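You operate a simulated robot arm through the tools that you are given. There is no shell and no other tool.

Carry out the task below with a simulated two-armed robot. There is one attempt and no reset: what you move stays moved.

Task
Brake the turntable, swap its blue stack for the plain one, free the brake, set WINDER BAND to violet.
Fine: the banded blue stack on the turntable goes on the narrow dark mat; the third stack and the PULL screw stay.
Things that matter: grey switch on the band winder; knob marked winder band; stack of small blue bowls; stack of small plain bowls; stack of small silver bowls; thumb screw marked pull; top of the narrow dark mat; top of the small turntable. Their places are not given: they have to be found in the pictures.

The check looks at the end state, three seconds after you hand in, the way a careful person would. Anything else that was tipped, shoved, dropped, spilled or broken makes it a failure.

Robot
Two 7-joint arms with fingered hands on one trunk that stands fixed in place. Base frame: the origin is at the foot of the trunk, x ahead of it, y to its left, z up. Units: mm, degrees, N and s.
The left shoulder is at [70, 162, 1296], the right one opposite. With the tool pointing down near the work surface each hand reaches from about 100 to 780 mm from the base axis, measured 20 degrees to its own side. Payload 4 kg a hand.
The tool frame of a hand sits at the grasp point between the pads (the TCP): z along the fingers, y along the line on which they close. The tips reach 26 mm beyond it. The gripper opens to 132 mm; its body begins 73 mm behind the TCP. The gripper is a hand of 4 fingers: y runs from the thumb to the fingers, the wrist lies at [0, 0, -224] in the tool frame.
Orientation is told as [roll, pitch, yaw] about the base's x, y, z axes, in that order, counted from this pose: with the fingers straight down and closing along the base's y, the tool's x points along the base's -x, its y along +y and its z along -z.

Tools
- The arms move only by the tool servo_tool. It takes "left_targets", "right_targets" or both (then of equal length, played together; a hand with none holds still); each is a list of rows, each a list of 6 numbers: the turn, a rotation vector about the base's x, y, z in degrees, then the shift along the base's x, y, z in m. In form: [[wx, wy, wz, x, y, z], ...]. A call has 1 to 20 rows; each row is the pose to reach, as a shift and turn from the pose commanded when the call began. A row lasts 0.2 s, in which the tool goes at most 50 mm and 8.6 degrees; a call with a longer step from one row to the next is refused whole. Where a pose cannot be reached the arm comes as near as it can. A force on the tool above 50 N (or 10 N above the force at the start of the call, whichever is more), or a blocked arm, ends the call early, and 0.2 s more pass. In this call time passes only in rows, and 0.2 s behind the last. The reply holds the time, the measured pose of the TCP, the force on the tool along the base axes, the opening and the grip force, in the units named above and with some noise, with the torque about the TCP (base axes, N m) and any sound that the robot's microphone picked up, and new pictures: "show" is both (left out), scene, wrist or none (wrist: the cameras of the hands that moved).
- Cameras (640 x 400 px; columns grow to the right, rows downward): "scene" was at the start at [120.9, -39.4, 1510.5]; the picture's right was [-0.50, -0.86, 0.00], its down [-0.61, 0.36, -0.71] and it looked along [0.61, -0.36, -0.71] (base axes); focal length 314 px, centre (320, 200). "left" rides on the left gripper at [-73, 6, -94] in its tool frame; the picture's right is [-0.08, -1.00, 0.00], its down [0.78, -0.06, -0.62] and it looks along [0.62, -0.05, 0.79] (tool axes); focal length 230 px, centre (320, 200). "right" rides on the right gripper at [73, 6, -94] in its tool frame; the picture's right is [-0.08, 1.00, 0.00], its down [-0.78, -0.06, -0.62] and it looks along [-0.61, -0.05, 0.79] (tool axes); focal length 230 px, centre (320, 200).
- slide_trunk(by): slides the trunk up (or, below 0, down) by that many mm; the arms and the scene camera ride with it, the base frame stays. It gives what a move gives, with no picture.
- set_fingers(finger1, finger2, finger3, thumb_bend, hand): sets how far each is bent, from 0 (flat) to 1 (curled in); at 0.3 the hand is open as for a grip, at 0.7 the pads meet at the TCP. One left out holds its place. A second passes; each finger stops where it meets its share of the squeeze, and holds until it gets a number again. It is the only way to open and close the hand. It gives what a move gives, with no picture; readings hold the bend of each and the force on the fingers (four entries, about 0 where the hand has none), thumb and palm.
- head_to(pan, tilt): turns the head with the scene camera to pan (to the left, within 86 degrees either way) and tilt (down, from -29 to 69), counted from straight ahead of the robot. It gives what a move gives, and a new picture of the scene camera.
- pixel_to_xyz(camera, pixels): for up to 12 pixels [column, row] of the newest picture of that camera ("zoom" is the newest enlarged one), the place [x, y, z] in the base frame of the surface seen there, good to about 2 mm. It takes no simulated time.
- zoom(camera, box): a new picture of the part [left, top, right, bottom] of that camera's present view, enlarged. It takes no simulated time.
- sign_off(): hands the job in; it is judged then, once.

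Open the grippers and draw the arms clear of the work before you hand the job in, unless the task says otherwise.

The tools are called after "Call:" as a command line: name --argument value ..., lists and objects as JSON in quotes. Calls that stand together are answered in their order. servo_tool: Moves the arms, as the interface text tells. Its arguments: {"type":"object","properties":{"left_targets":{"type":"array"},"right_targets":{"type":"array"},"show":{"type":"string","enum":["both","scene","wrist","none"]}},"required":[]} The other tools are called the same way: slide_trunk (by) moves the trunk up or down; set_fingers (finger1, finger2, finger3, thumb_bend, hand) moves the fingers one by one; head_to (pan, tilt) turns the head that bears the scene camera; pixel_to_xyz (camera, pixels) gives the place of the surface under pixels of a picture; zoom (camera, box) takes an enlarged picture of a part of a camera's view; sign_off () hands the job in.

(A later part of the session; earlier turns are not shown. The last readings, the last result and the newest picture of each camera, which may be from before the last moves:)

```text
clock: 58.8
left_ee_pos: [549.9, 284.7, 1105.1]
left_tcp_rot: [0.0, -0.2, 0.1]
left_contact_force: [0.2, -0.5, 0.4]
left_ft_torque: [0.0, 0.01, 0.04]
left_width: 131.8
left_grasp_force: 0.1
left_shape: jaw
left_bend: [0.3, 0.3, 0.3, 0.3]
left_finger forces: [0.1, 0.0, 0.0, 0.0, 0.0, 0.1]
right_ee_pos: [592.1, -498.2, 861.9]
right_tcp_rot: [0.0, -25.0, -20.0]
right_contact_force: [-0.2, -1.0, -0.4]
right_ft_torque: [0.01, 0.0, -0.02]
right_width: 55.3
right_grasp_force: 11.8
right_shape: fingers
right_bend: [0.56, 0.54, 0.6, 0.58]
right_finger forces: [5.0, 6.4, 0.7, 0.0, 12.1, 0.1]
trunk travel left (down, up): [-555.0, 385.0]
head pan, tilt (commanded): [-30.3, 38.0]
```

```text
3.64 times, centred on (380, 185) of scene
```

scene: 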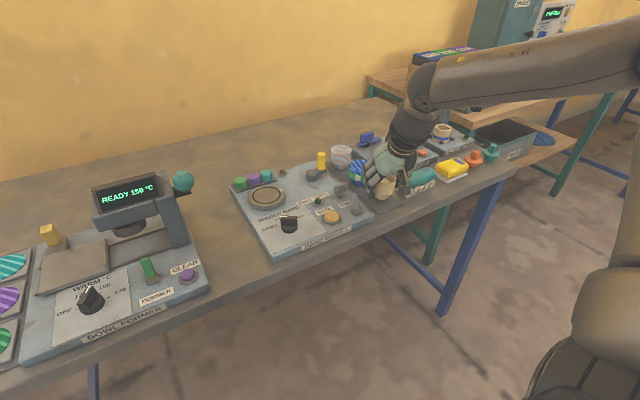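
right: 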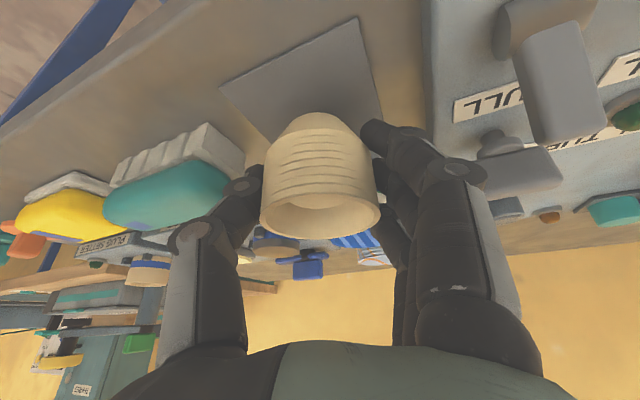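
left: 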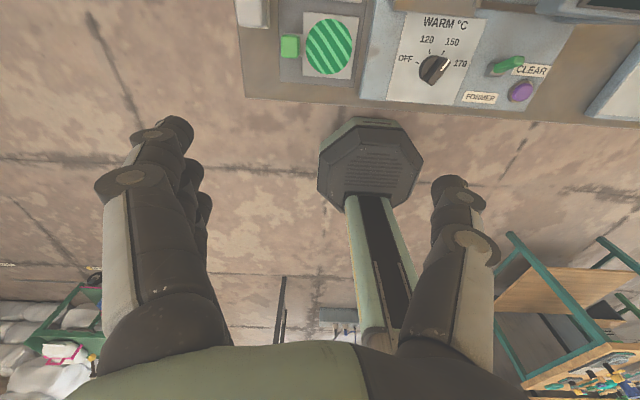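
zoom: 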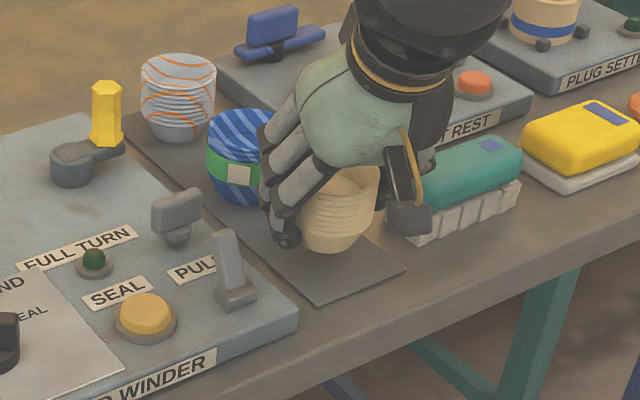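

The stack is held well. I raise it to z 957 and carry it to above the turntable at (718,-239), turning back to yaw +24°.

Call:
servo_tool --right_targets '[[0, 0, 0, 0, 0, 0.025], [0, 0, 0, 0, 0, 0.05], [0, 0, 0, 0, 0, 0.075], [0, 0, 0, 0, 0, 0.095], [0, 0, 5.5, 0.0158, 0.0324, 0.095], [0, 0, 11, 0.0315, 0.0648, 0.095], [0, 0, 16.5, 0.0473, 0.0971, 0.095], [0, 0, 22, 0.063, 0.1295, 0.095], [0, 0, 27.5, 0.0788, 0.1619, 0.095], [0, 0, 33, 0.0945, 0.1943, 0.095], [0, 0, 38.5, 0.1103, 0.2266, 0.095], [0, 0, 44, 0.126, 0.259, 0.095]]'

Call:
zoom --camera "scene" --box '[215, 110, 335, 220]'

Call:
zoom --camera "right" --box '[200, 0, 440, 260]'

```text
clock: 61.4
left_ee_pos: [550.6, 285.6, 1103.2]
left_tcp_rot: [0.0, -0.2, -0.1]
left_contact_force: [0.4, 0.1, -0.3]
left_ft_torque: [0.0, 0.01, 0.04]
left_width: 131.7
left_grasp_force: 0.1
left_shape: jaw
left_bend: [0.3, 0.3, 0.3, 0.3]
left_finger forces: [0.0, 0.1, 0.0, 0.0, 0.0, 0.1]
right_ee_pos: [721.7, -239.3, 958.0]
right_tcp_rot: [0.1, -24.9, 24.2]
right_contact_force: [0.4, -0.4, -0.8]
right_ft_torque: [-0.04, 0.02, -0.01]
right_width: 55.2
right_grasp_force: 11.8
right_shape: fingers
right_bend: [0.56, 0.54, 0.6, 0.58]
right_finger forces: [4.8, 6.4, 0.7, 0.1, 11.9, 0.1]
trunk travel left (down, up): [-555.0, 385.0]
head pan, tilt (commanded): [-30.3, 38.0]
```

scene: 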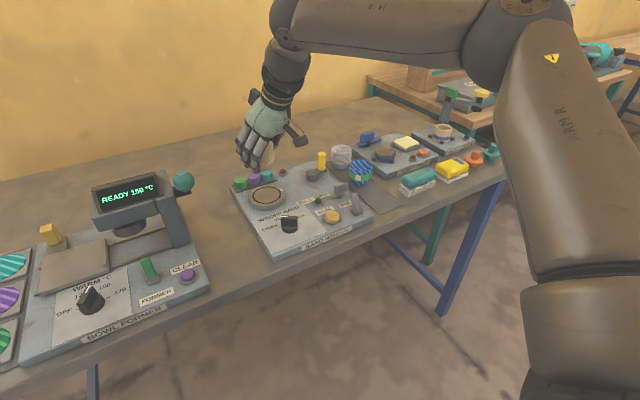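
right: 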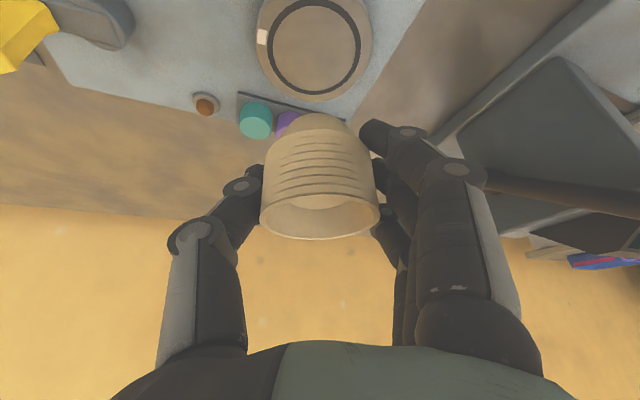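

```text
3.64 times, centred on (275, 165) of scene
```

zoom: 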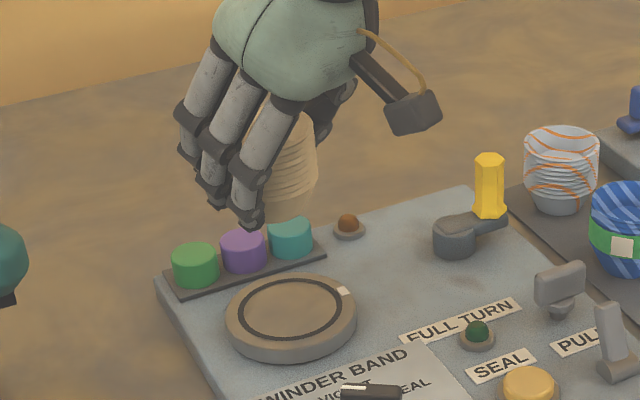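

```text
1.54 times, centred on (320, 130) of right
```

zoom: 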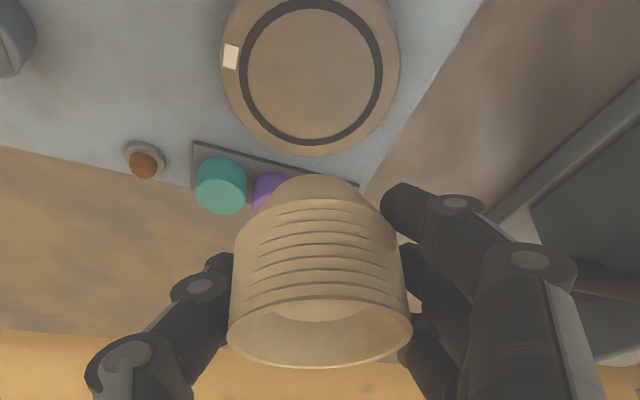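

I measure the turntable's dark ring and the rim of the held stack in this wrist zoom, to line up the centres.

Call:
pixel_to_xyz --camera "zoom" --pixels '[[243, 70], [379, 70], [311, 139], [311, 5], [265, 120], [358, 120], [229, 320], [411, 318], [320, 358], [320, 300], [260, 347], [385, 345]]'

Call:
zoom --camera "scene" --box '[240, 175, 300, 225]'

Call:
pixel_to_xyz --camera "zoom" --pixels '[[174, 167], [391, 160], [282, 108], [282, 225], [160, 190], [405, 190], [282, 95], [282, 240]]'

```text
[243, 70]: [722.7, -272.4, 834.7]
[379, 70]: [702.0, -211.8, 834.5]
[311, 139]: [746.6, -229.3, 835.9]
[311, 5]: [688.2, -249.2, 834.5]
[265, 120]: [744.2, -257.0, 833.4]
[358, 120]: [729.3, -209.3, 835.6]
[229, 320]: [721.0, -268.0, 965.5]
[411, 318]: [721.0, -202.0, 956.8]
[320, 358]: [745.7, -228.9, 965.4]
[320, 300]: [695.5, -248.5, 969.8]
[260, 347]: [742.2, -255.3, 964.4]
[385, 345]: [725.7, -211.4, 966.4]
```

```text
8.00 times, centred on (270, 200) of scene
```

zoom: 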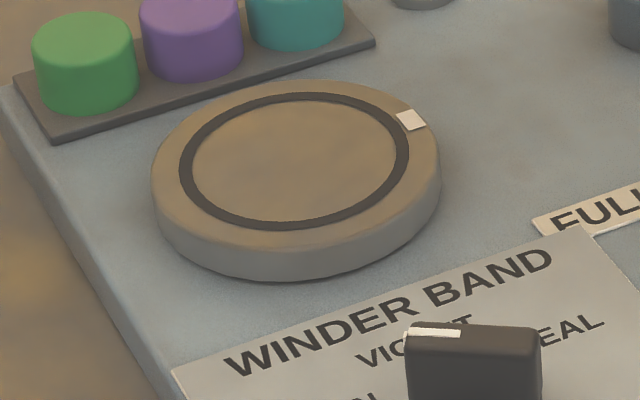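

```text
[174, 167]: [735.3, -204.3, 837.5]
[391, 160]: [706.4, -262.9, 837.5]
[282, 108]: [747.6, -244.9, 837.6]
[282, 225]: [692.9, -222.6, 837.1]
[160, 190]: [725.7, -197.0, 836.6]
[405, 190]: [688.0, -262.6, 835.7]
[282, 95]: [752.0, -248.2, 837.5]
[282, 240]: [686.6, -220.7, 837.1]
```

The turntable centre is at about (717.5,-240) and the held stack's at about (719.5,-239.5). I shift by -1.5 mm in x and lower to TCP z about 885.

Call:
servo_tool --right_targets '[[0, 0, 0, -0.0015, -0.0005, -0.02], [0, 0, 0, -0.0015, -0.0005, -0.04], [0, 0, 0, -0.0015, -0.0005, -0.06], [0, 0, 0, -0.0015, -0.0005, -0.073]]'

Call:
zoom --camera "scene" --box '[225, 140, 315, 220]'

Call:
zoom --camera "right" --box '[200, 0, 440, 260]'

```text
clock: 62.4
left_ee_pos: [549.2, 285.2, 1104.4]
left_tcp_rot: [0.0, -0.2, 0.1]
left_contact_force: [0.4, 0.3, -0.2]
left_ft_torque: [-0.01, -0.01, -0.02]
left_width: 132.2
left_grasp_force: 0.1
left_shape: jaw
left_bend: [0.3, 0.3, 0.3, 0.3]
left_finger forces: [0.0, 0.0, 0.0, 0.1, 0.1, 0.1]
right_ee_pos: [716.9, -239.9, 883.5]
right_tcp_rot: [0.2, -24.9, 24.0]
right_contact_force: [0.5, 0.2, -1.5]
right_ft_torque: [-0.03, -0.01, 0.0]
right_width: 55.1
right_grasp_force: 12.1
right_shape: fingers
right_bend: [0.56, 0.54, 0.6, 0.58]
right_finger forces: [4.9, 6.3, 0.8, 0.0, 12.1, 0.0]
trunk travel left (down, up): [-555.0, 385.0]
head pan, tilt (commanded): [-30.3, 38.0]
```

scene: 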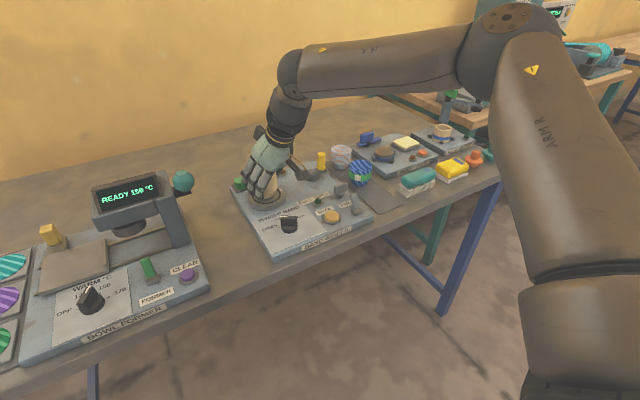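
right: 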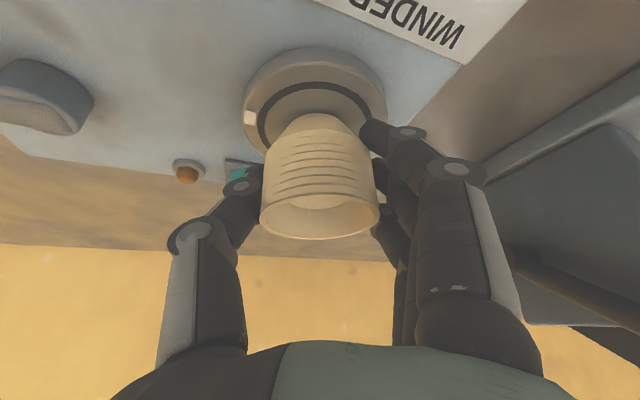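

```text
5.00 times, centred on (270, 180) of scene
```

zoom: 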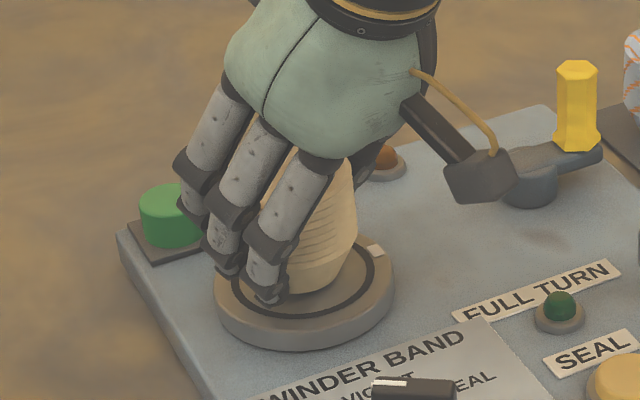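

```text
1.54 times, centred on (320, 130) of right
```

zoom: 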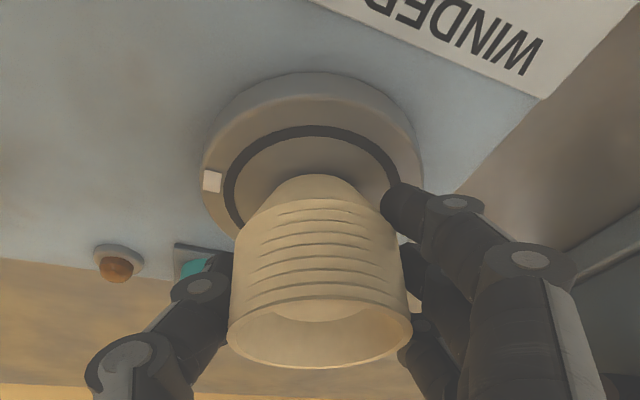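

The stack base looks a few mm toward the fingers relative to the ring. I measure base and ring edges to work out the correction.

Call:
pixel_to_xyz --camera "zoom" --pixels '[[224, 190], [396, 175], [310, 128], [250, 215], [378, 205], [320, 176], [229, 325], [320, 302], [321, 365], [260, 352], [385, 350], [255, 140]]'

```text
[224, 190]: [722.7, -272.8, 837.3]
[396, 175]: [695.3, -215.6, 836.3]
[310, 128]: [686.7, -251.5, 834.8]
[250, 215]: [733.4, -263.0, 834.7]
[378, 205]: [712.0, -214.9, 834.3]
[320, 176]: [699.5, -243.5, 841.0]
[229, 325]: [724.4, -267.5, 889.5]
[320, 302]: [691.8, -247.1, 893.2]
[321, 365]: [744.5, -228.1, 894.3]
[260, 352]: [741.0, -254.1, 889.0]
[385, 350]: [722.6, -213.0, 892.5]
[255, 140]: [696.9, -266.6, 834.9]
```

The rim centre is at (718.3,-240), within about 1 mm of the ring centre, and the base may be slightly off toward +y. I shift by -1.5 mm in y and lower in small steps, watching the force.

Call:
servo_tool --right_targets '[[0, 0, 0, 0.0003, -0.0015, -0.002], [0, 0, 0, 0.0003, -0.0015, -0.004]]' --show "none"

Call:
servo_tool --right_targets '[[0, 0, 0, 0, 0, -0.001]]' --show "none"

```text
clock: 63.0
left_ee_pos: [548.2, 286.5, 1104.9]
left_tcp_rot: [-0.1, -0.2, 0.1]
left_contact_force: [-0.1, -0.1, 0.6]
left_ft_torque: [0.03, 0.04, 0.01]
left_width: 131.5
left_grasp_force: 0.0
left_shape: jaw
left_bend: [0.3, 0.3, 0.3, 0.3]
left_finger forces: [0.0, 0.1, 0.0, 0.0, 0.0, 0.0]
right_ee_pos: [718.7, -240.7, 880.1]
right_tcp_rot: [0.1, -25.1, 24.1]
right_contact_force: [0.4, -0.5, 1.6]
right_ft_torque: [0.02, -0.05, 0.01]
right_width: 55.1
right_grasp_force: 12.8
right_shape: fingers
right_bend: [0.56, 0.54, 0.6, 0.58]
right_finger forces: [4.7, 6.4, 0.8, 0.0, 12.3, 0.0]
trunk travel left (down, up): [-555.0, 385.0]
head pan, tilt (commanded): [-30.3, 38.0]
```

```text
clock: 63.4
left_ee_pos: [548.6, 285.8, 1104.6]
left_tcp_rot: [0.1, -0.2, 0.0]
left_contact_force: [0.2, -0.1, 0.1]
left_ft_torque: [-0.01, 0.02, 0.01]
left_width: 132.0
left_grasp_force: 0.0
left_shape: jaw
left_bend: [0.3, 0.3, 0.3, 0.3]
left_finger forces: [0.0, 0.0, 0.0, 0.0, 0.1, 0.1]
right_ee_pos: [717.8, -241.2, 880.1]
right_tcp_rot: [0.1, -25.2, 24.0]
right_contact_force: [-0.6, 0.6, 4.8]
right_ft_torque: [0.04, 0.01, 0.0]
right_width: 55.0
right_grasp_force: 12.1
right_shape: fingers
right_bend: [0.56, 0.54, 0.6, 0.58]
right_finger forces: [4.5, 6.9, 0.8, 0.0, 12.4, 0.0]
trunk travel left (down, up): [-555.0, 385.0]
head pan, tilt (commanded): [-30.3, 38.0]
```

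The base is touching, since the z force went from -1.5 to +4.8 N. I ease up 0.6 mm and open the fingers gently.

Call:
servo_tool --right_targets '[[0, 0, 0, 0, 0, 0.0006]]' --show "none"

Call:
set_fingers --hand "right" --finger1 0.58 --finger2 0.57 --finger3 0.56 --thumb_bend 0.59

Call:
set_fingers --hand "right" --finger1 0.54 --finger2 0.53 --finger3 0.53 --thumb_bend 0.55

Call:
set_fingers --hand "right" --finger1 0.48 --finger2 0.47 --finger3 0.47 --thumb_bend 0.49

Call:
zoom --camera "scene" --box '[225, 140, 315, 220]'

Call:
zoom --camera "right" --box '[200, 0, 440, 260]'

```text
clock: 63.8
left_ee_pos: [548.4, 286.4, 1104.9]
left_tcp_rot: [0.0, -0.3, 0.0]
left_contact_force: [0.2, 0.7, -0.9]
left_ft_torque: [0.02, -0.03, 0.02]
left_width: 131.8
left_grasp_force: 0.0
left_shape: jaw
left_bend: [0.3, 0.3, 0.3, 0.3]
left_finger forces: [0.0, 0.1, 0.0, 0.0, 0.0, 0.1]
right_ee_pos: [718.2, -240.3, 879.8]
right_tcp_rot: [0.0, -25.2, 24.1]
right_contact_force: [1.1, 0.0, 5.2]
right_ft_torque: [0.02, -0.04, -0.02]
right_width: 54.7
right_grasp_force: 12.1
right_shape: fingers
right_bend: [0.57, 0.54, 0.6, 0.58]
right_finger forces: [4.3, 6.8, 0.8, 0.0, 12.5, 0.1]
trunk travel left (down, up): [-555.0, 385.0]
head pan, tilt (commanded): [-30.3, 38.0]
```

```text
clock: 64.8
left_ee_pos: [547.5, 285.4, 1103.7]
left_tcp_rot: [-0.1, -0.3, 0.1]
left_contact_force: [-0.1, -0.3, 0.5]
left_ft_torque: [0.0, 0.0, 0.0]
left_width: 131.7
left_grasp_force: 0.1
left_shape: jaw
left_bend: [0.3, 0.3, 0.3, 0.3]
left_finger forces: [0.0, 0.0, 0.1, 0.0, 0.0, 0.0]
right_ee_pos: [718.5, -240.2, 881.0]
right_tcp_rot: [0.1, -25.2, 24.0]
right_contact_force: [1.2, -1.8, 4.9]
right_ft_torque: [-0.03, -0.12, -0.01]
right_width: 55.8
right_grasp_force: 5.3
right_shape: fingers
right_bend: [0.55, 0.54, 0.56, 0.57]
right_finger forces: [1.4, 2.6, 0.0, 0.0, 6.5, 0.0]
trunk travel left (down, up): [-555.0, 385.0]
head pan, tilt (commanded): [-30.3, 38.0]
```

```text
clock: 65.8
left_ee_pos: [549.1, 285.5, 1103.5]
left_tcp_rot: [-0.1, -0.2, 0.1]
left_contact_force: [-0.1, 0.3, 0.7]
left_ft_torque: [0.02, -0.01, -0.01]
left_width: 131.7
left_grasp_force: 0.1
left_shape: jaw
left_bend: [0.3, 0.3, 0.3, 0.3]
left_finger forces: [0.1, 0.0, 0.1, 0.0, 0.0, 0.0]
right_ee_pos: [717.7, -241.3, 878.7]
right_tcp_rot: [0.1, -25.0, 24.1]
right_contact_force: [0.0, -0.6, -0.2]
right_ft_torque: [-0.03, 0.01, 0.02]
right_width: 58.2
right_grasp_force: 1.4
right_shape: fingers
right_bend: [0.54, 0.52, 0.53, 0.54]
right_finger forces: [0.0, 0.7, 0.1, 0.1, 1.5, 0.0]
trunk travel left (down, up): [-555.0, 385.0]
head pan, tilt (commanded): [-30.3, 38.0]
```

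```text
clock: 66.8
left_ee_pos: [548.1, 284.8, 1104.1]
left_tcp_rot: [0.0, -0.2, 0.1]
left_contact_force: [0.0, 0.6, -0.3]
left_ft_torque: [-0.01, 0.02, 0.01]
left_width: 132.0
left_grasp_force: 0.2
left_shape: jaw
left_bend: [0.3, 0.3, 0.3, 0.3]
left_finger forces: [0.1, 0.0, 0.1, 0.0, 0.0, 0.1]
right_ee_pos: [719.0, -240.2, 879.1]
right_tcp_rot: [0.1, -25.0, 24.1]
right_contact_force: [-0.1, -0.1, 1.7]
right_ft_torque: [-0.03, -0.03, -0.01]
right_width: 75.0
right_grasp_force: 0.0
right_shape: fingers
right_bend: [0.48, 0.47, 0.47, 0.49]
right_finger forces: [0.1, 0.1, 0.0, 0.1, 0.1, 0.0]
trunk travel left (down, up): [-555.0, 385.0]
head pan, tilt (commanded): [-30.3, 38.0]
```

```text
5.00 times, centred on (270, 180) of scene
```

zoom: 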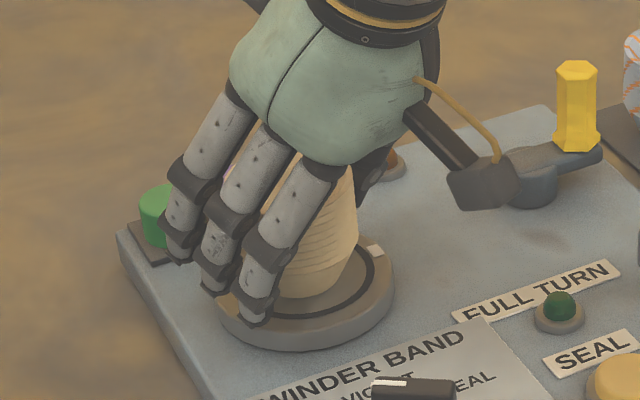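

```text
1.54 times, centred on (320, 130) of right
```

zoom: 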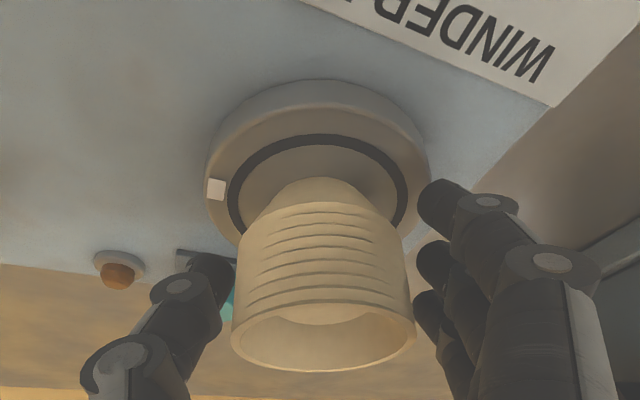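

The stack is released on the turntable with no finger contact. I raise the hand straight up and look at how it stands.

Call:
servo_tool --right_targets '[[0, 0, 0, 0, 0, 0.015], [0, 0, 0, 0, 0, 0.035], [0, 0, 0, 0, 0, 0.06], [0, 0, 0, -0.005, -0.005, 0.08], [0, 0, 0, -0.02, -0.015, 0.085]]'

Call:
zoom --camera "scene" --box '[225, 140, 315, 220]'

Call:
zoom --camera "right" --box '[200, 0, 440, 200]'

Call:
pixel_to_xyz --camera "zoom" --pixels '[[320, 100], [320, 150], [250, 200], [400, 200]]'

```text
clock: 68.0
left_ee_pos: [548.4, 284.0, 1104.4]
left_tcp_rot: [0.0, -0.3, 0.1]
left_contact_force: [-0.9, -0.8, -0.5]
left_ft_torque: [0.03, 0.01, 0.0]
left_width: 131.9
left_grasp_force: 0.0
left_shape: jaw
left_bend: [0.3, 0.3, 0.3, 0.3]
left_finger forces: [0.0, 0.1, 0.0, 0.1, 0.0, 0.1]
right_ee_pos: [698.1, -256.4, 964.8]
right_tcp_rot: [0.1, -25.0, 24.0]
right_contact_force: [-0.1, -0.7, 0.2]
right_ft_torque: [-0.01, -0.03, 0.01]
right_width: 75.1
right_grasp_force: 0.0
right_shape: fingers
right_bend: [0.48, 0.47, 0.47, 0.49]
right_finger forces: [0.1, 0.0, 0.0, 0.1, 0.0, 0.0]
trunk travel left (down, up): [-555.0, 385.0]
head pan, tilt (commanded): [-30.3, 38.0]
```

scene: 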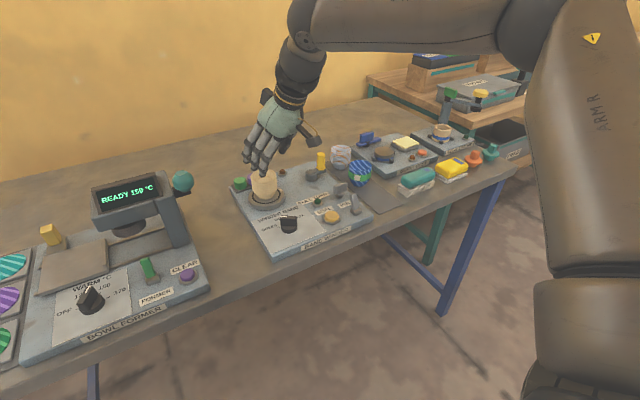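
right: 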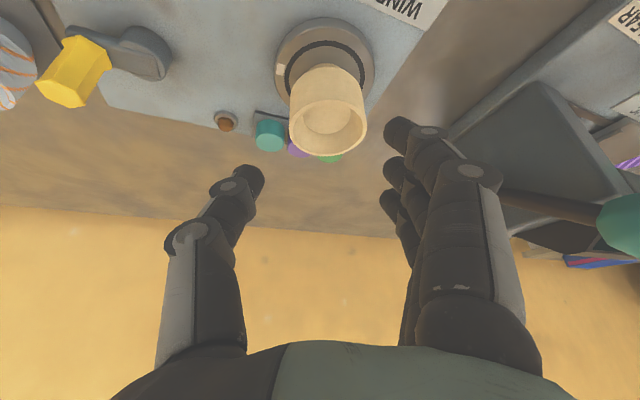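

```text
5.00 times, centred on (270, 180) of scene
```

zoom: 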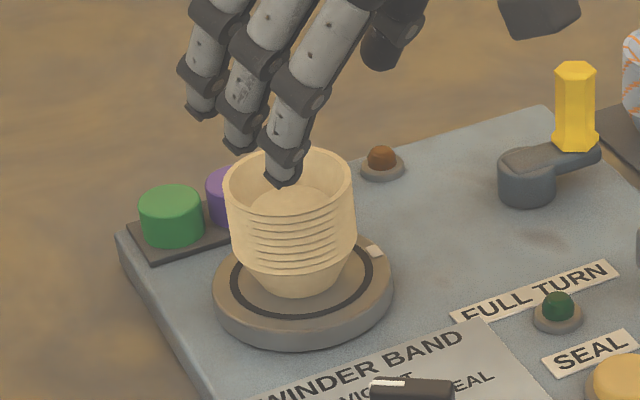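

```text
2.00 times, centred on (320, 100) of right
```

zoom: 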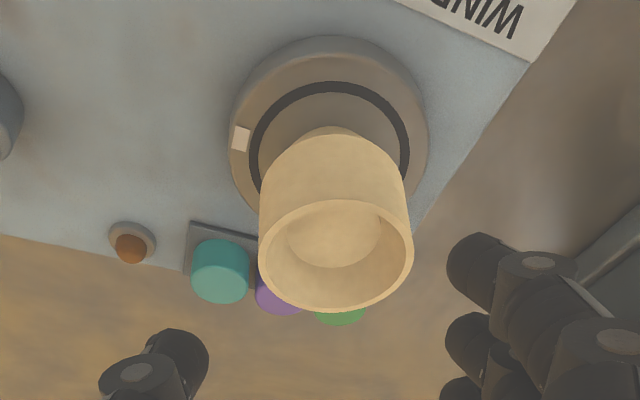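

```text
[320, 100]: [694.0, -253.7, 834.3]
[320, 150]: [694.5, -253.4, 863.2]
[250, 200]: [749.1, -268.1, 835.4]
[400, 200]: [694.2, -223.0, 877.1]
```

The plain stack stands upright inside the ring on the turntable. Next is freeing the brake: I bring the hand over the lever, vertical and with yaw -90°, so the fingers are behind the lever (+x side) and the thumb is in front.

Call:
servo_tool --right_targets '[[-3.4, 7.6, 0, -0.03, -0.02, 0.01], [-6.8, 15.2, 0, -0.06, -0.045, 0.02], [-10.2, 22.8, 0, -0.09, -0.07, 0.02], [-10.2, 22.8, 0, -0.11, -0.1, 0.02]]' --show "none"

Call:
servo_tool --right_targets '[[0, 0, -8.2, -0.003, -0.003, 0], [0, 0, -16.4, -0.006, -0.006, 0], [0, 0, -24.6, -0.009, -0.009, 0], [0, 0, -32.8, -0.012, -0.012, 0], [0, 0, -41, -0.015, -0.015, 0], [0, 0, -49.2, -0.018, -0.018, 0], [0, 0, -57.4, -0.021, -0.022, 0], [0, 0, -65.6, -0.024, -0.026, 0], [0, 0, -73.8, -0.027, -0.03, 0], [0, 0, -82, -0.03, -0.034, 0], [0, 0, -90.2, -0.033, -0.038, -0.005], [0, 0, -98.4, -0.033, -0.042, -0.01], [0, 0, -106.6, -0.033, -0.044, -0.015], [0, 0, -114, -0.033, -0.044, -0.025]]'

```text
clock: 69.0
left_ee_pos: [547.5, 284.9, 1104.4]
left_tcp_rot: [-0.1, -0.3, 0.1]
left_contact_force: [0.5, -0.5, -0.3]
left_ft_torque: [-0.02, 0.01, 0.02]
left_width: 131.9
left_grasp_force: 0.1
left_shape: jaw
left_bend: [0.3, 0.3, 0.3, 0.3]
left_finger forces: [0.1, 0.0, 0.0, 0.0, 0.0, 0.0]
right_ee_pos: [588.0, -357.5, 983.1]
right_tcp_rot: [0.1, 0.0, 24.2]
right_contact_force: [0.3, -0.4, 0.3]
right_ft_torque: [-0.01, 0.02, 0.01]
right_width: 74.9
right_grasp_force: 0.1
right_shape: fingers
right_bend: [0.48, 0.47, 0.47, 0.49]
right_finger forces: [0.0, 0.0, 0.1, 0.0, 0.1, 0.1]
right hand out of reach, approached as far as the arm can: row 3
trunk travel left (down, up): [-555.0, 385.0]
head pan, tilt (commanded): [-30.3, 38.0]
```

```text
clock: 72.0
left_ee_pos: [549.7, 285.3, 1103.5]
left_tcp_rot: [0.0, -0.2, 0.0]
left_contact_force: [0.3, -0.7, 0.0]
left_ft_torque: [0.01, -0.01, -0.01]
left_width: 131.7
left_grasp_force: 0.1
left_shape: jaw
left_bend: [0.3, 0.3, 0.3, 0.3]
left_finger forces: [0.0, 0.1, 0.1, 0.0, 0.0, 0.1]
right_ee_pos: [554.0, -400.4, 960.5]
right_tcp_rot: [0.1, 0.0, -90.1]
right_contact_force: [0.0, -0.6, 0.3]
right_ft_torque: [-0.01, 0.0, -0.01]
right_width: 75.1
right_grasp_force: 0.1
right_shape: fingers
right_bend: [0.48, 0.47, 0.47, 0.49]
right_finger forces: [0.0, 0.0, 0.0, 0.0, 0.0, 0.1]
trunk travel left (down, up): [-555.0, 385.0]
head pan, tilt (commanded): [-30.3, 38.0]
```

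scene: 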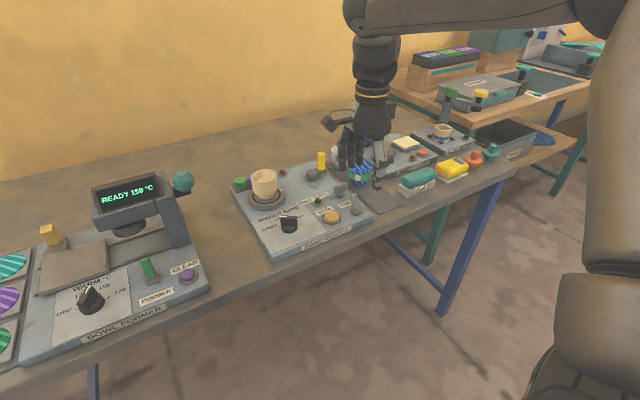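
right: 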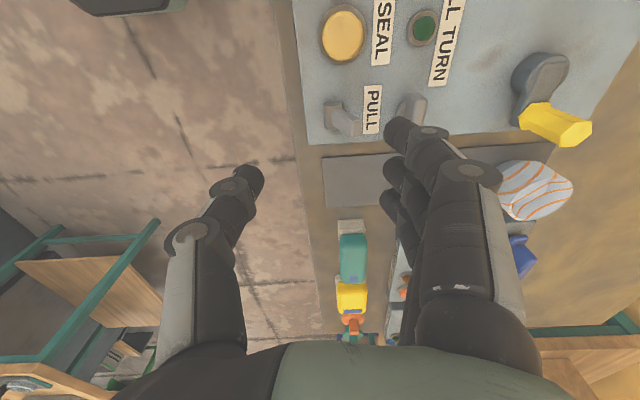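

The wrist camera now sees the lever at (348,118) and the screw at (410,108) from the side. I zoom in and measure the gap between them and where my fingertips are.

Call:
zoom --camera "right" --box '[300, 60, 460, 220]'

Call:
pixel_to_xyz --camera "zoom" --pixels '[[70, 110], [100, 130], [150, 160], [155, 180], [145, 175], [190, 170], [255, 120], [290, 110], [310, 105], [275, 105], [245, 165], [260, 200]]'

Call:
zoom --camera "scene" --box '[310, 160, 380, 220]'

Call:
pixel_to_xyz --camera "zoom" --pixels '[[275, 190], [300, 200], [310, 280], [330, 250], [370, 260], [380, 300]]'

```text
2.50 times, centred on (380, 140) of right
```

zoom: 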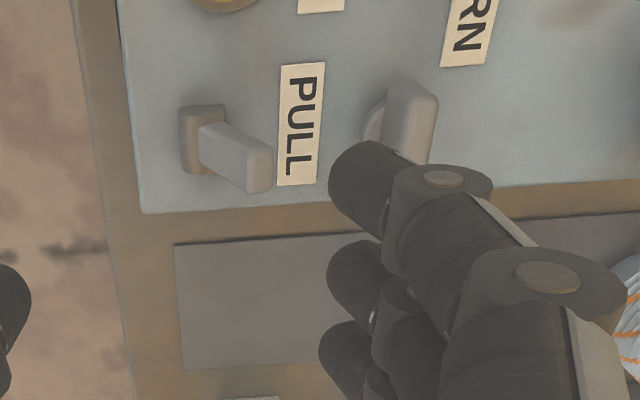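

```text
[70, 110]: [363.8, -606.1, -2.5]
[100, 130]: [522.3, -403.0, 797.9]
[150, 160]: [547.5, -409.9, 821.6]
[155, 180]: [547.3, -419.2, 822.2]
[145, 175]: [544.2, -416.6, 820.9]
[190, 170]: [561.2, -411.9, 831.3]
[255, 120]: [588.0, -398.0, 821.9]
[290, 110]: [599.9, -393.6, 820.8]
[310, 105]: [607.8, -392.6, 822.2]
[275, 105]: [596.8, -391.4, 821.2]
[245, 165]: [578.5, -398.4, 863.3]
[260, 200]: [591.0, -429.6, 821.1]
```

```text
6.67 times, centred on (345, 190) of scene
```

zoom: 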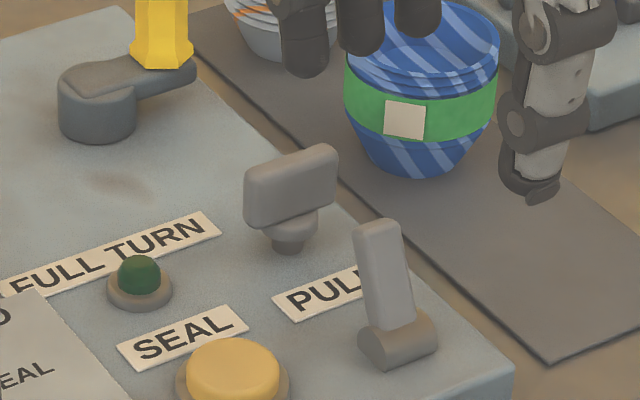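

```text
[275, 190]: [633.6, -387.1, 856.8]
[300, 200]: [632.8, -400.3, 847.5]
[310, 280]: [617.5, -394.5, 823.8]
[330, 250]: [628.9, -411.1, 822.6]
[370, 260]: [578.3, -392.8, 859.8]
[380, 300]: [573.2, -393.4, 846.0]
```

I measure the rear edge of the lever tip, the screw's front face and the fingertip surfaces in the wrist zoom.

Call:
zoom --camera "right" --box '[330, 70, 430, 150]'

Call:
pixel_to_xyz --camera "zoom" --pixels '[[130, 195], [165, 215], [190, 225], [200, 240], [195, 262], [180, 255], [360, 140], [380, 90], [420, 120], [355, 190], [300, 270], [330, 240]]'

```text
5.00 times, centred on (380, 110) of right
```

zoom: 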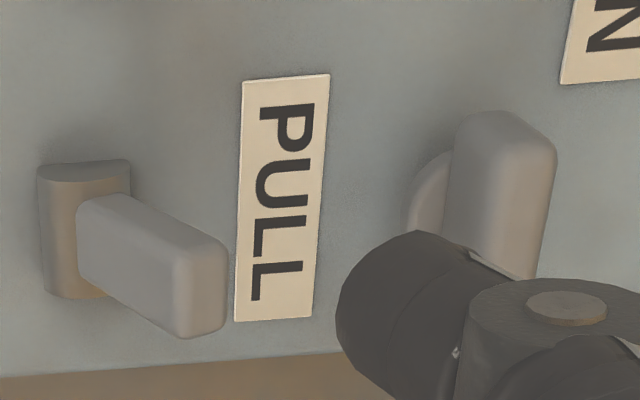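

```text
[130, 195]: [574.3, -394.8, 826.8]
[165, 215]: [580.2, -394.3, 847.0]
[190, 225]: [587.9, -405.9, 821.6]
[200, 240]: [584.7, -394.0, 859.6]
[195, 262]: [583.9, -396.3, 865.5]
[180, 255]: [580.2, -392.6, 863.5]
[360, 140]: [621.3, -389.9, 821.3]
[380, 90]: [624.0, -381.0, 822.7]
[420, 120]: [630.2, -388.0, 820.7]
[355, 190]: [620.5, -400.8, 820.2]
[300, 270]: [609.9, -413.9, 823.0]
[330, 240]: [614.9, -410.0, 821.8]
```

The lever tip's rear edge is at x about 589 and the screw's front at about 633, a 44 mm gap. I measure my fingertips to place them in that gap.

Call:
pixel_to_xyz --camera "right" --pixels '[[386, 132], [392, 125], [400, 122], [386, 168], [395, 185], [383, 205], [410, 140], [435, 132], [262, 178], [255, 165]]'

Call:
pixel_to_xyz --camera "scene" --pixels '[[340, 164], [348, 162], [357, 158], [362, 157], [375, 180], [378, 186]]'

```text
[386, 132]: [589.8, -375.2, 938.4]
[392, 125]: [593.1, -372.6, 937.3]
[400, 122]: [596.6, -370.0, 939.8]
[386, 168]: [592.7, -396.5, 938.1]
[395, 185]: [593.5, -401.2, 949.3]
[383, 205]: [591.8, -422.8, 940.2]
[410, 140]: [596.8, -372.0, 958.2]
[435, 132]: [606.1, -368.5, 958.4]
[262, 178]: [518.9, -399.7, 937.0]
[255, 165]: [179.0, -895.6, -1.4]
```

```text
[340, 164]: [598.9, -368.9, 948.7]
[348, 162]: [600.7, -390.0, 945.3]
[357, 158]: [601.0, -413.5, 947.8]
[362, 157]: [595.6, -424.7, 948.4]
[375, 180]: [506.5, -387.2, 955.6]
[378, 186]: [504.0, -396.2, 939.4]
```

The fingertips' inner faces are at x about 591, with finger 2 at y -399. I shift +7 mm in x so they come down at about x 598–617, between lever and screw, and lower to just above the lever first.

Call:
servo_tool --right_targets '[[0, 0, 0, 0.007, 0, -0.02], [0, 0, 0, 0.007, 0, -0.04], [0, 0, 0, 0.007, 0, -0.058]]'

Call:
zoom --camera "right" --box '[300, 60, 460, 220]'

Call:
zoom --camera "scene" --box '[310, 160, 380, 220]'

```text
clock: 72.8
left_ee_pos: [549.3, 284.6, 1103.1]
left_tcp_rot: [0.1, -0.2, 0.1]
left_contact_force: [-0.3, 0.3, 0.4]
left_ft_torque: [0.0, 0.01, 0.02]
left_width: 131.9
left_grasp_force: 0.0
left_shape: jaw
left_bend: [0.3, 0.3, 0.3, 0.3]
left_finger forces: [0.1, 0.1, 0.1, 0.0, 0.0, 0.0]
right_ee_pos: [563.1, -399.6, 901.7]
right_tcp_rot: [0.2, 0.0, -89.9]
right_contact_force: [0.1, 0.2, 0.6]
right_ft_torque: [0.01, -0.03, 0.0]
right_width: 74.8
right_grasp_force: 0.1
right_shape: fingers
right_bend: [0.48, 0.47, 0.47, 0.49]
right_finger forces: [0.0, 0.0, 0.0, 0.0, 0.0, 0.0]
trunk travel left (down, up): [-555.0, 385.0]
head pan, tilt (commanded): [-30.3, 38.0]
```

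scene: 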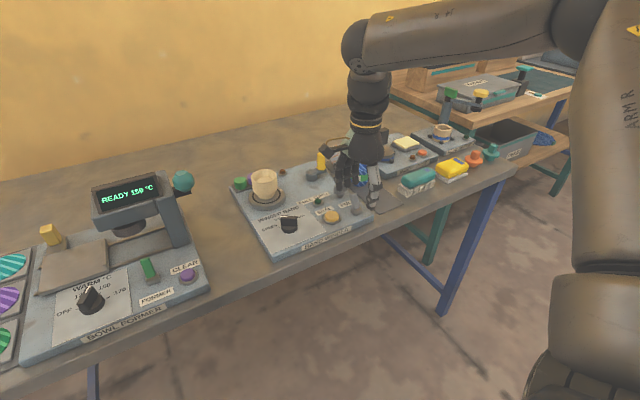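
right: 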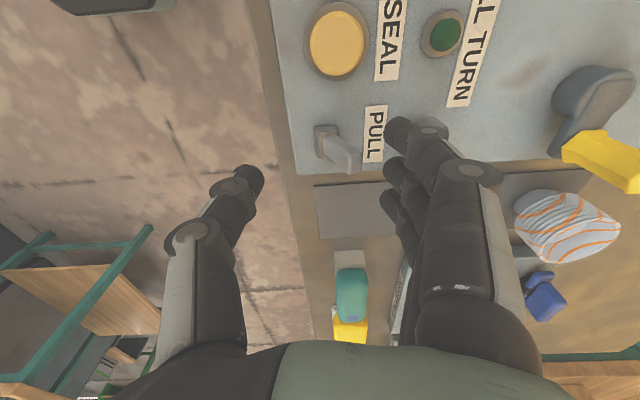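

```text
2.50 times, centred on (380, 140) of right
```

zoom: 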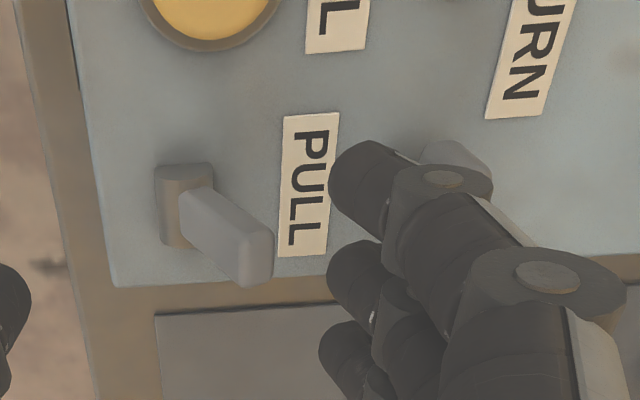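

```text
6.67 times, centred on (345, 190) of scene
```

zoom: 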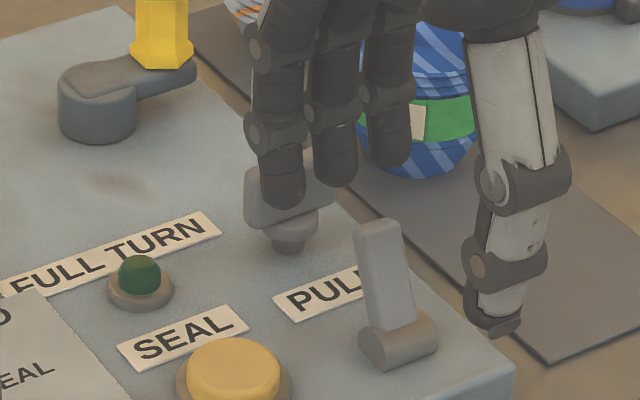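

The fingers hang just above and in front of the screw wing and behind the lever. I lower 26 mm so that their tips reach about z 850.

Call:
servo_tool --right_targets '[[0, 0, 0, -0.001, 0, -0.009], [0, 0, 0, -0.002, 0, -0.018], [0, 0, 0, -0.002, 0, -0.026]]'

Call:
zoom --camera "right" --box '[300, 60, 460, 220]'

Call:
zoom --camera "scene" --box '[310, 160, 380, 220]'

```text
clock: 73.6
left_ee_pos: [550.4, 285.8, 1104.7]
left_tcp_rot: [-0.1, -0.2, 0.0]
left_contact_force: [-0.5, 0.2, 0.2]
left_ft_torque: [-0.02, 0.03, 0.01]
left_width: 131.7
left_grasp_force: 0.0
left_shape: jaw
left_bend: [0.3, 0.3, 0.3, 0.3]
left_finger forces: [0.1, 0.1, 0.1, 0.1, 0.0, 0.0]
right_ee_pos: [560.7, -400.9, 875.9]
right_tcp_rot: [0.0, -0.1, -89.9]
right_contact_force: [0.8, -0.3, 0.2]
right_ft_torque: [0.01, -0.05, 0.0]
right_width: 74.8
right_grasp_force: 0.1
right_shape: fingers
right_bend: [0.48, 0.47, 0.47, 0.49]
right_finger forces: [0.0, 0.0, 0.0, 0.1, 0.0, 0.1]
trunk travel left (down, up): [-555.0, 385.0]
head pan, tilt (commanded): [-30.3, 38.0]
```

scene: 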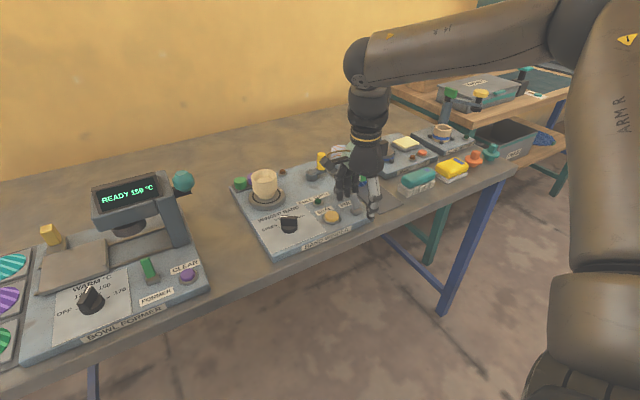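
right: 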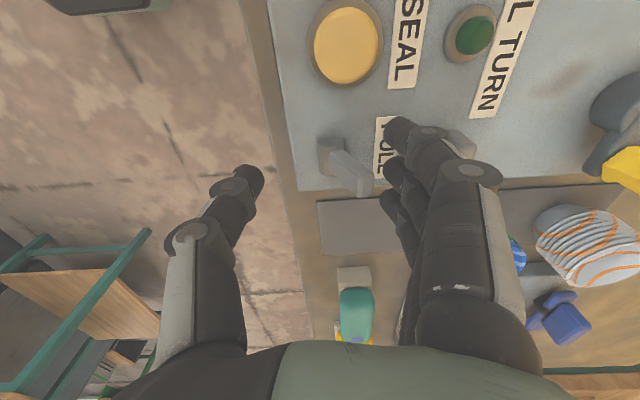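

```text
2.50 times, centred on (380, 140) of right
```

zoom: 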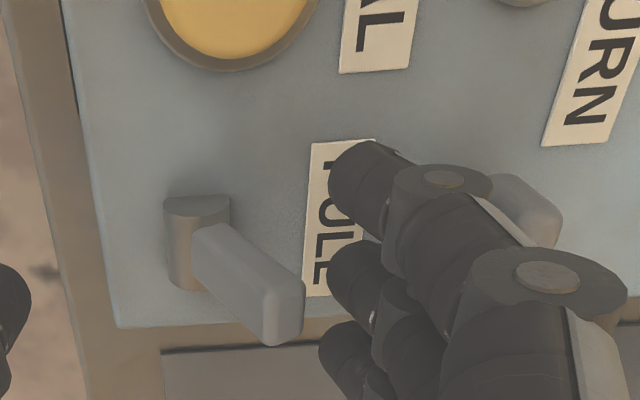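

```text
6.67 times, centred on (345, 190) of scene
```

zoom: 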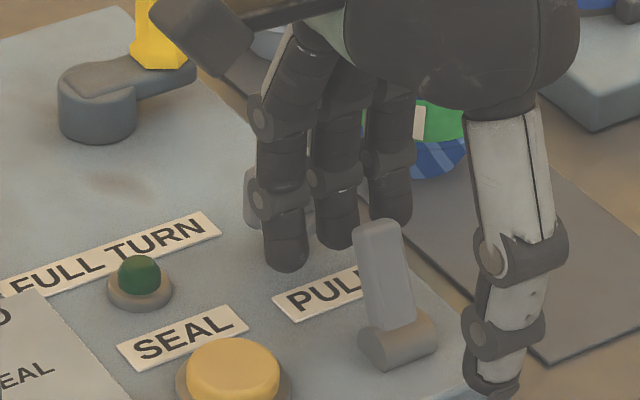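

No contact anywhere. I pull the lever by moving the hand slowly in -x, with finger 2 behind it.

Call:
servo_tool --right_targets '[[0, 0, 0, -0.007, 0, 0], [0, 0, 0, -0.014, 0, 0], [0, 0, 0, -0.02, 0, 0], [0, 0, 0, -0.026, 0, 0], [0, 0, 0, -0.032, 0, 0], [0, 0, 0, -0.037, 0, 0]]'

Call:
zoom --camera "right" --box '[300, 60, 460, 220]'

Call:
zoom --camera "scene" --box '[310, 160, 380, 220]'

```text
clock: 75.0
left_ee_pos: [548.8, 284.6, 1103.8]
left_tcp_rot: [0.0, -0.2, 0.1]
left_contact_force: [0.0, 1.0, -0.6]
left_ft_torque: [0.02, 0.01, -0.02]
left_width: 132.2
left_grasp_force: 0.0
left_shape: jaw
left_bend: [0.3, 0.3, 0.3, 0.3]
left_finger forces: [0.1, 0.0, 0.0, 0.0, 0.0, 0.0]
right_ee_pos: [524.6, -401.5, 876.0]
right_tcp_rot: [0.1, -0.1, -90.0]
right_contact_force: [0.1, 0.4, -0.4]
right_ft_torque: [0.01, 0.0, 0.01]
right_width: 74.8
right_grasp_force: 0.7
right_shape: fingers
right_bend: [0.48, 0.46, 0.47, 0.49]
right_finger forces: [0.0, 0.6, 0.0, 0.0, 0.0, 0.0]
trunk travel left (down, up): [-555.0, 385.0]
head pan, tilt (commanded): [-30.3, 38.0]
heard: click
```

scene: 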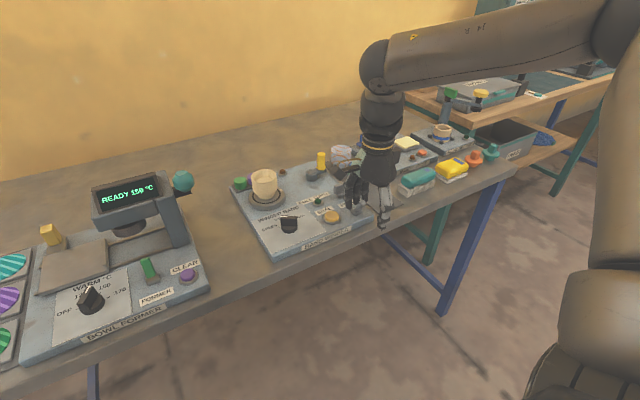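
right: 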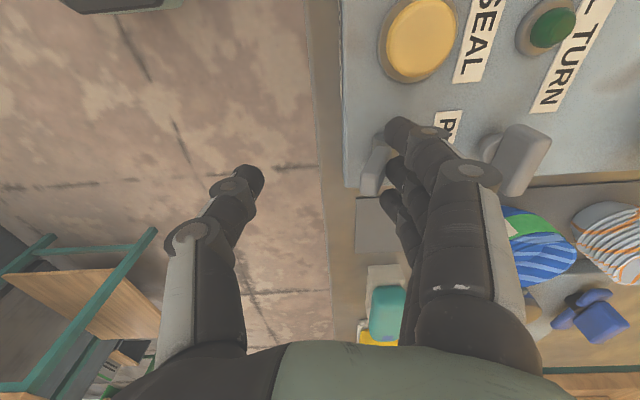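

```text
2.50 times, centred on (380, 140) of right
```

zoom: 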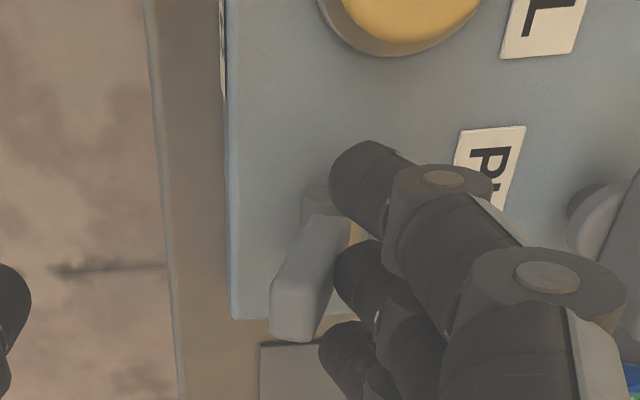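

```text
6.67 times, centred on (345, 190) of scene
```

zoom: 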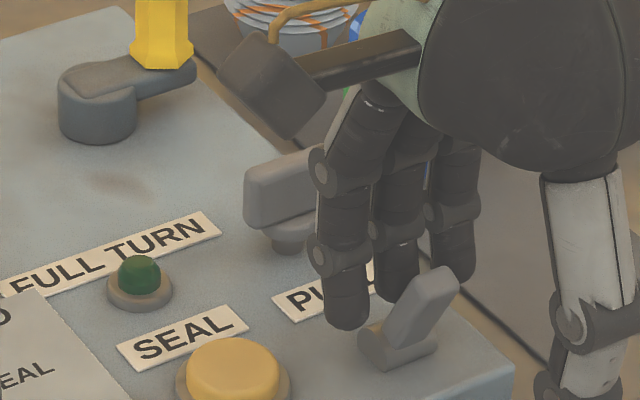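

I heard a click, and the lever leans back toward the robot as at the start (zoom (425,310)); the screw is untouched. I move +8 mm off the lever and lift the hand away.

Call:
servo_tool --right_targets '[[0, 0, 0, 0.006, 0, 0], [0, 0, 0, 0.01, 0, 0], [0, 0, 0, 0.01, 0, 0.03], [0, 0, 0, 0.01, 0, 0.07], [0, 0, 0, 0.01, 0, 0.1]]'

Call:
zoom --camera "scene" --box '[225, 150, 385, 250]'

```text
clock: 76.2
left_ee_pos: [548.7, 286.4, 1104.8]
left_tcp_rot: [-0.1, -0.1, 0.1]
left_contact_force: [0.3, -0.2, 0.3]
left_ft_torque: [-0.01, 0.01, 0.03]
left_width: 131.9
left_grasp_force: 0.1
left_shape: jaw
left_bend: [0.3, 0.3, 0.3, 0.3]
left_finger forces: [0.0, 0.0, 0.1, 0.0, 0.0, 0.0]
right_ee_pos: [533.6, -398.6, 977.3]
right_tcp_rot: [0.1, -0.1, -89.9]
right_contact_force: [-0.4, -0.2, 0.6]
right_ft_torque: [0.02, -0.02, -0.02]
right_width: 74.8
right_grasp_force: 0.0
right_shape: fingers
right_bend: [0.48, 0.47, 0.47, 0.49]
right_finger forces: [0.0, 0.1, 0.1, 0.1, 0.1, 0.1]
trunk travel left (down, up): [-555.0, 385.0]
head pan, tilt (commanded): [-30.3, 38.0]
```

scene: 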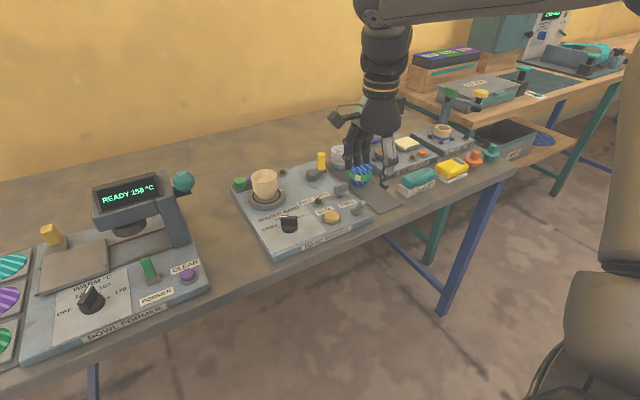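
right: 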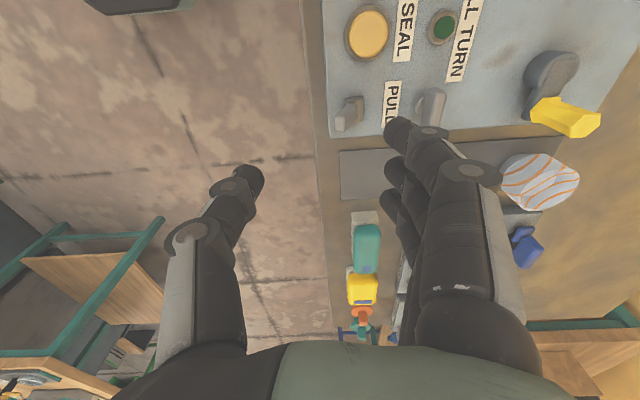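

```text
4.00 times, centred on (305, 200) of scene
```

zoom: 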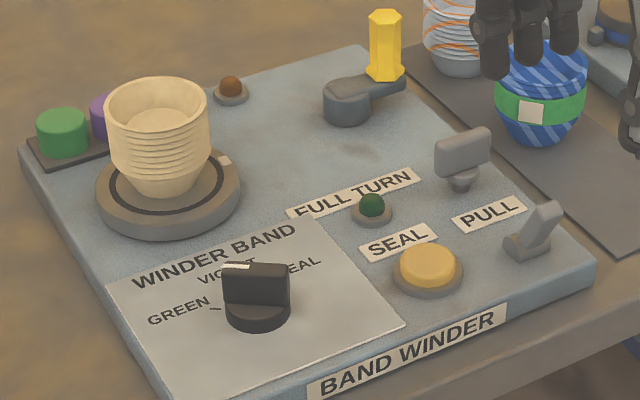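

The brake lever is back at its first position, and the turntable mark at zoom (225,160) hasn't moved. Now the knob: I measure its bar and disc in this zoom.

Call:
zoom --camera "scene" --box '[260, 200, 320, 245]'

Call:
pixel_to_xyz --camera "zoom" --pixels '[[245, 135], [300, 135], [365, 135], [245, 122], [372, 125], [240, 250], [310, 285], [370, 240], [305, 215], [220, 215], [310, 150], [370, 160]]'

```text
8.89 times, centred on (290, 222) of scene
```

zoom: 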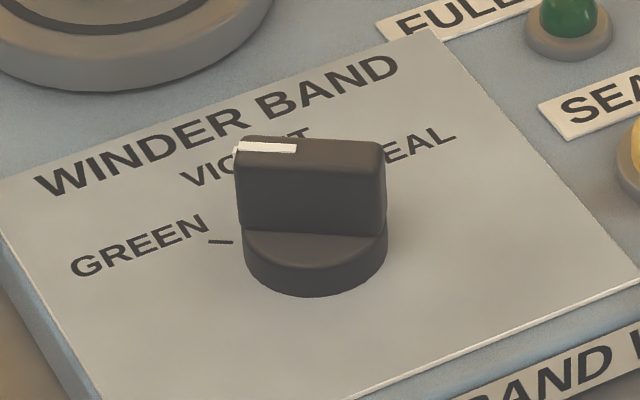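

```text
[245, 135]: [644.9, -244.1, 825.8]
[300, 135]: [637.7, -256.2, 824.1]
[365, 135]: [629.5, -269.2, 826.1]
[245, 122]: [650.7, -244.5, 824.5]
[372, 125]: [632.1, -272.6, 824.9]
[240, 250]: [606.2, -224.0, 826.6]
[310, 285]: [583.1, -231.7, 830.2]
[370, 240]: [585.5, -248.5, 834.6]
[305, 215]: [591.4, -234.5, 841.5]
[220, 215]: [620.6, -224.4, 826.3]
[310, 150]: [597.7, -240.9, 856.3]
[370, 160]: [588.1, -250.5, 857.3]
```

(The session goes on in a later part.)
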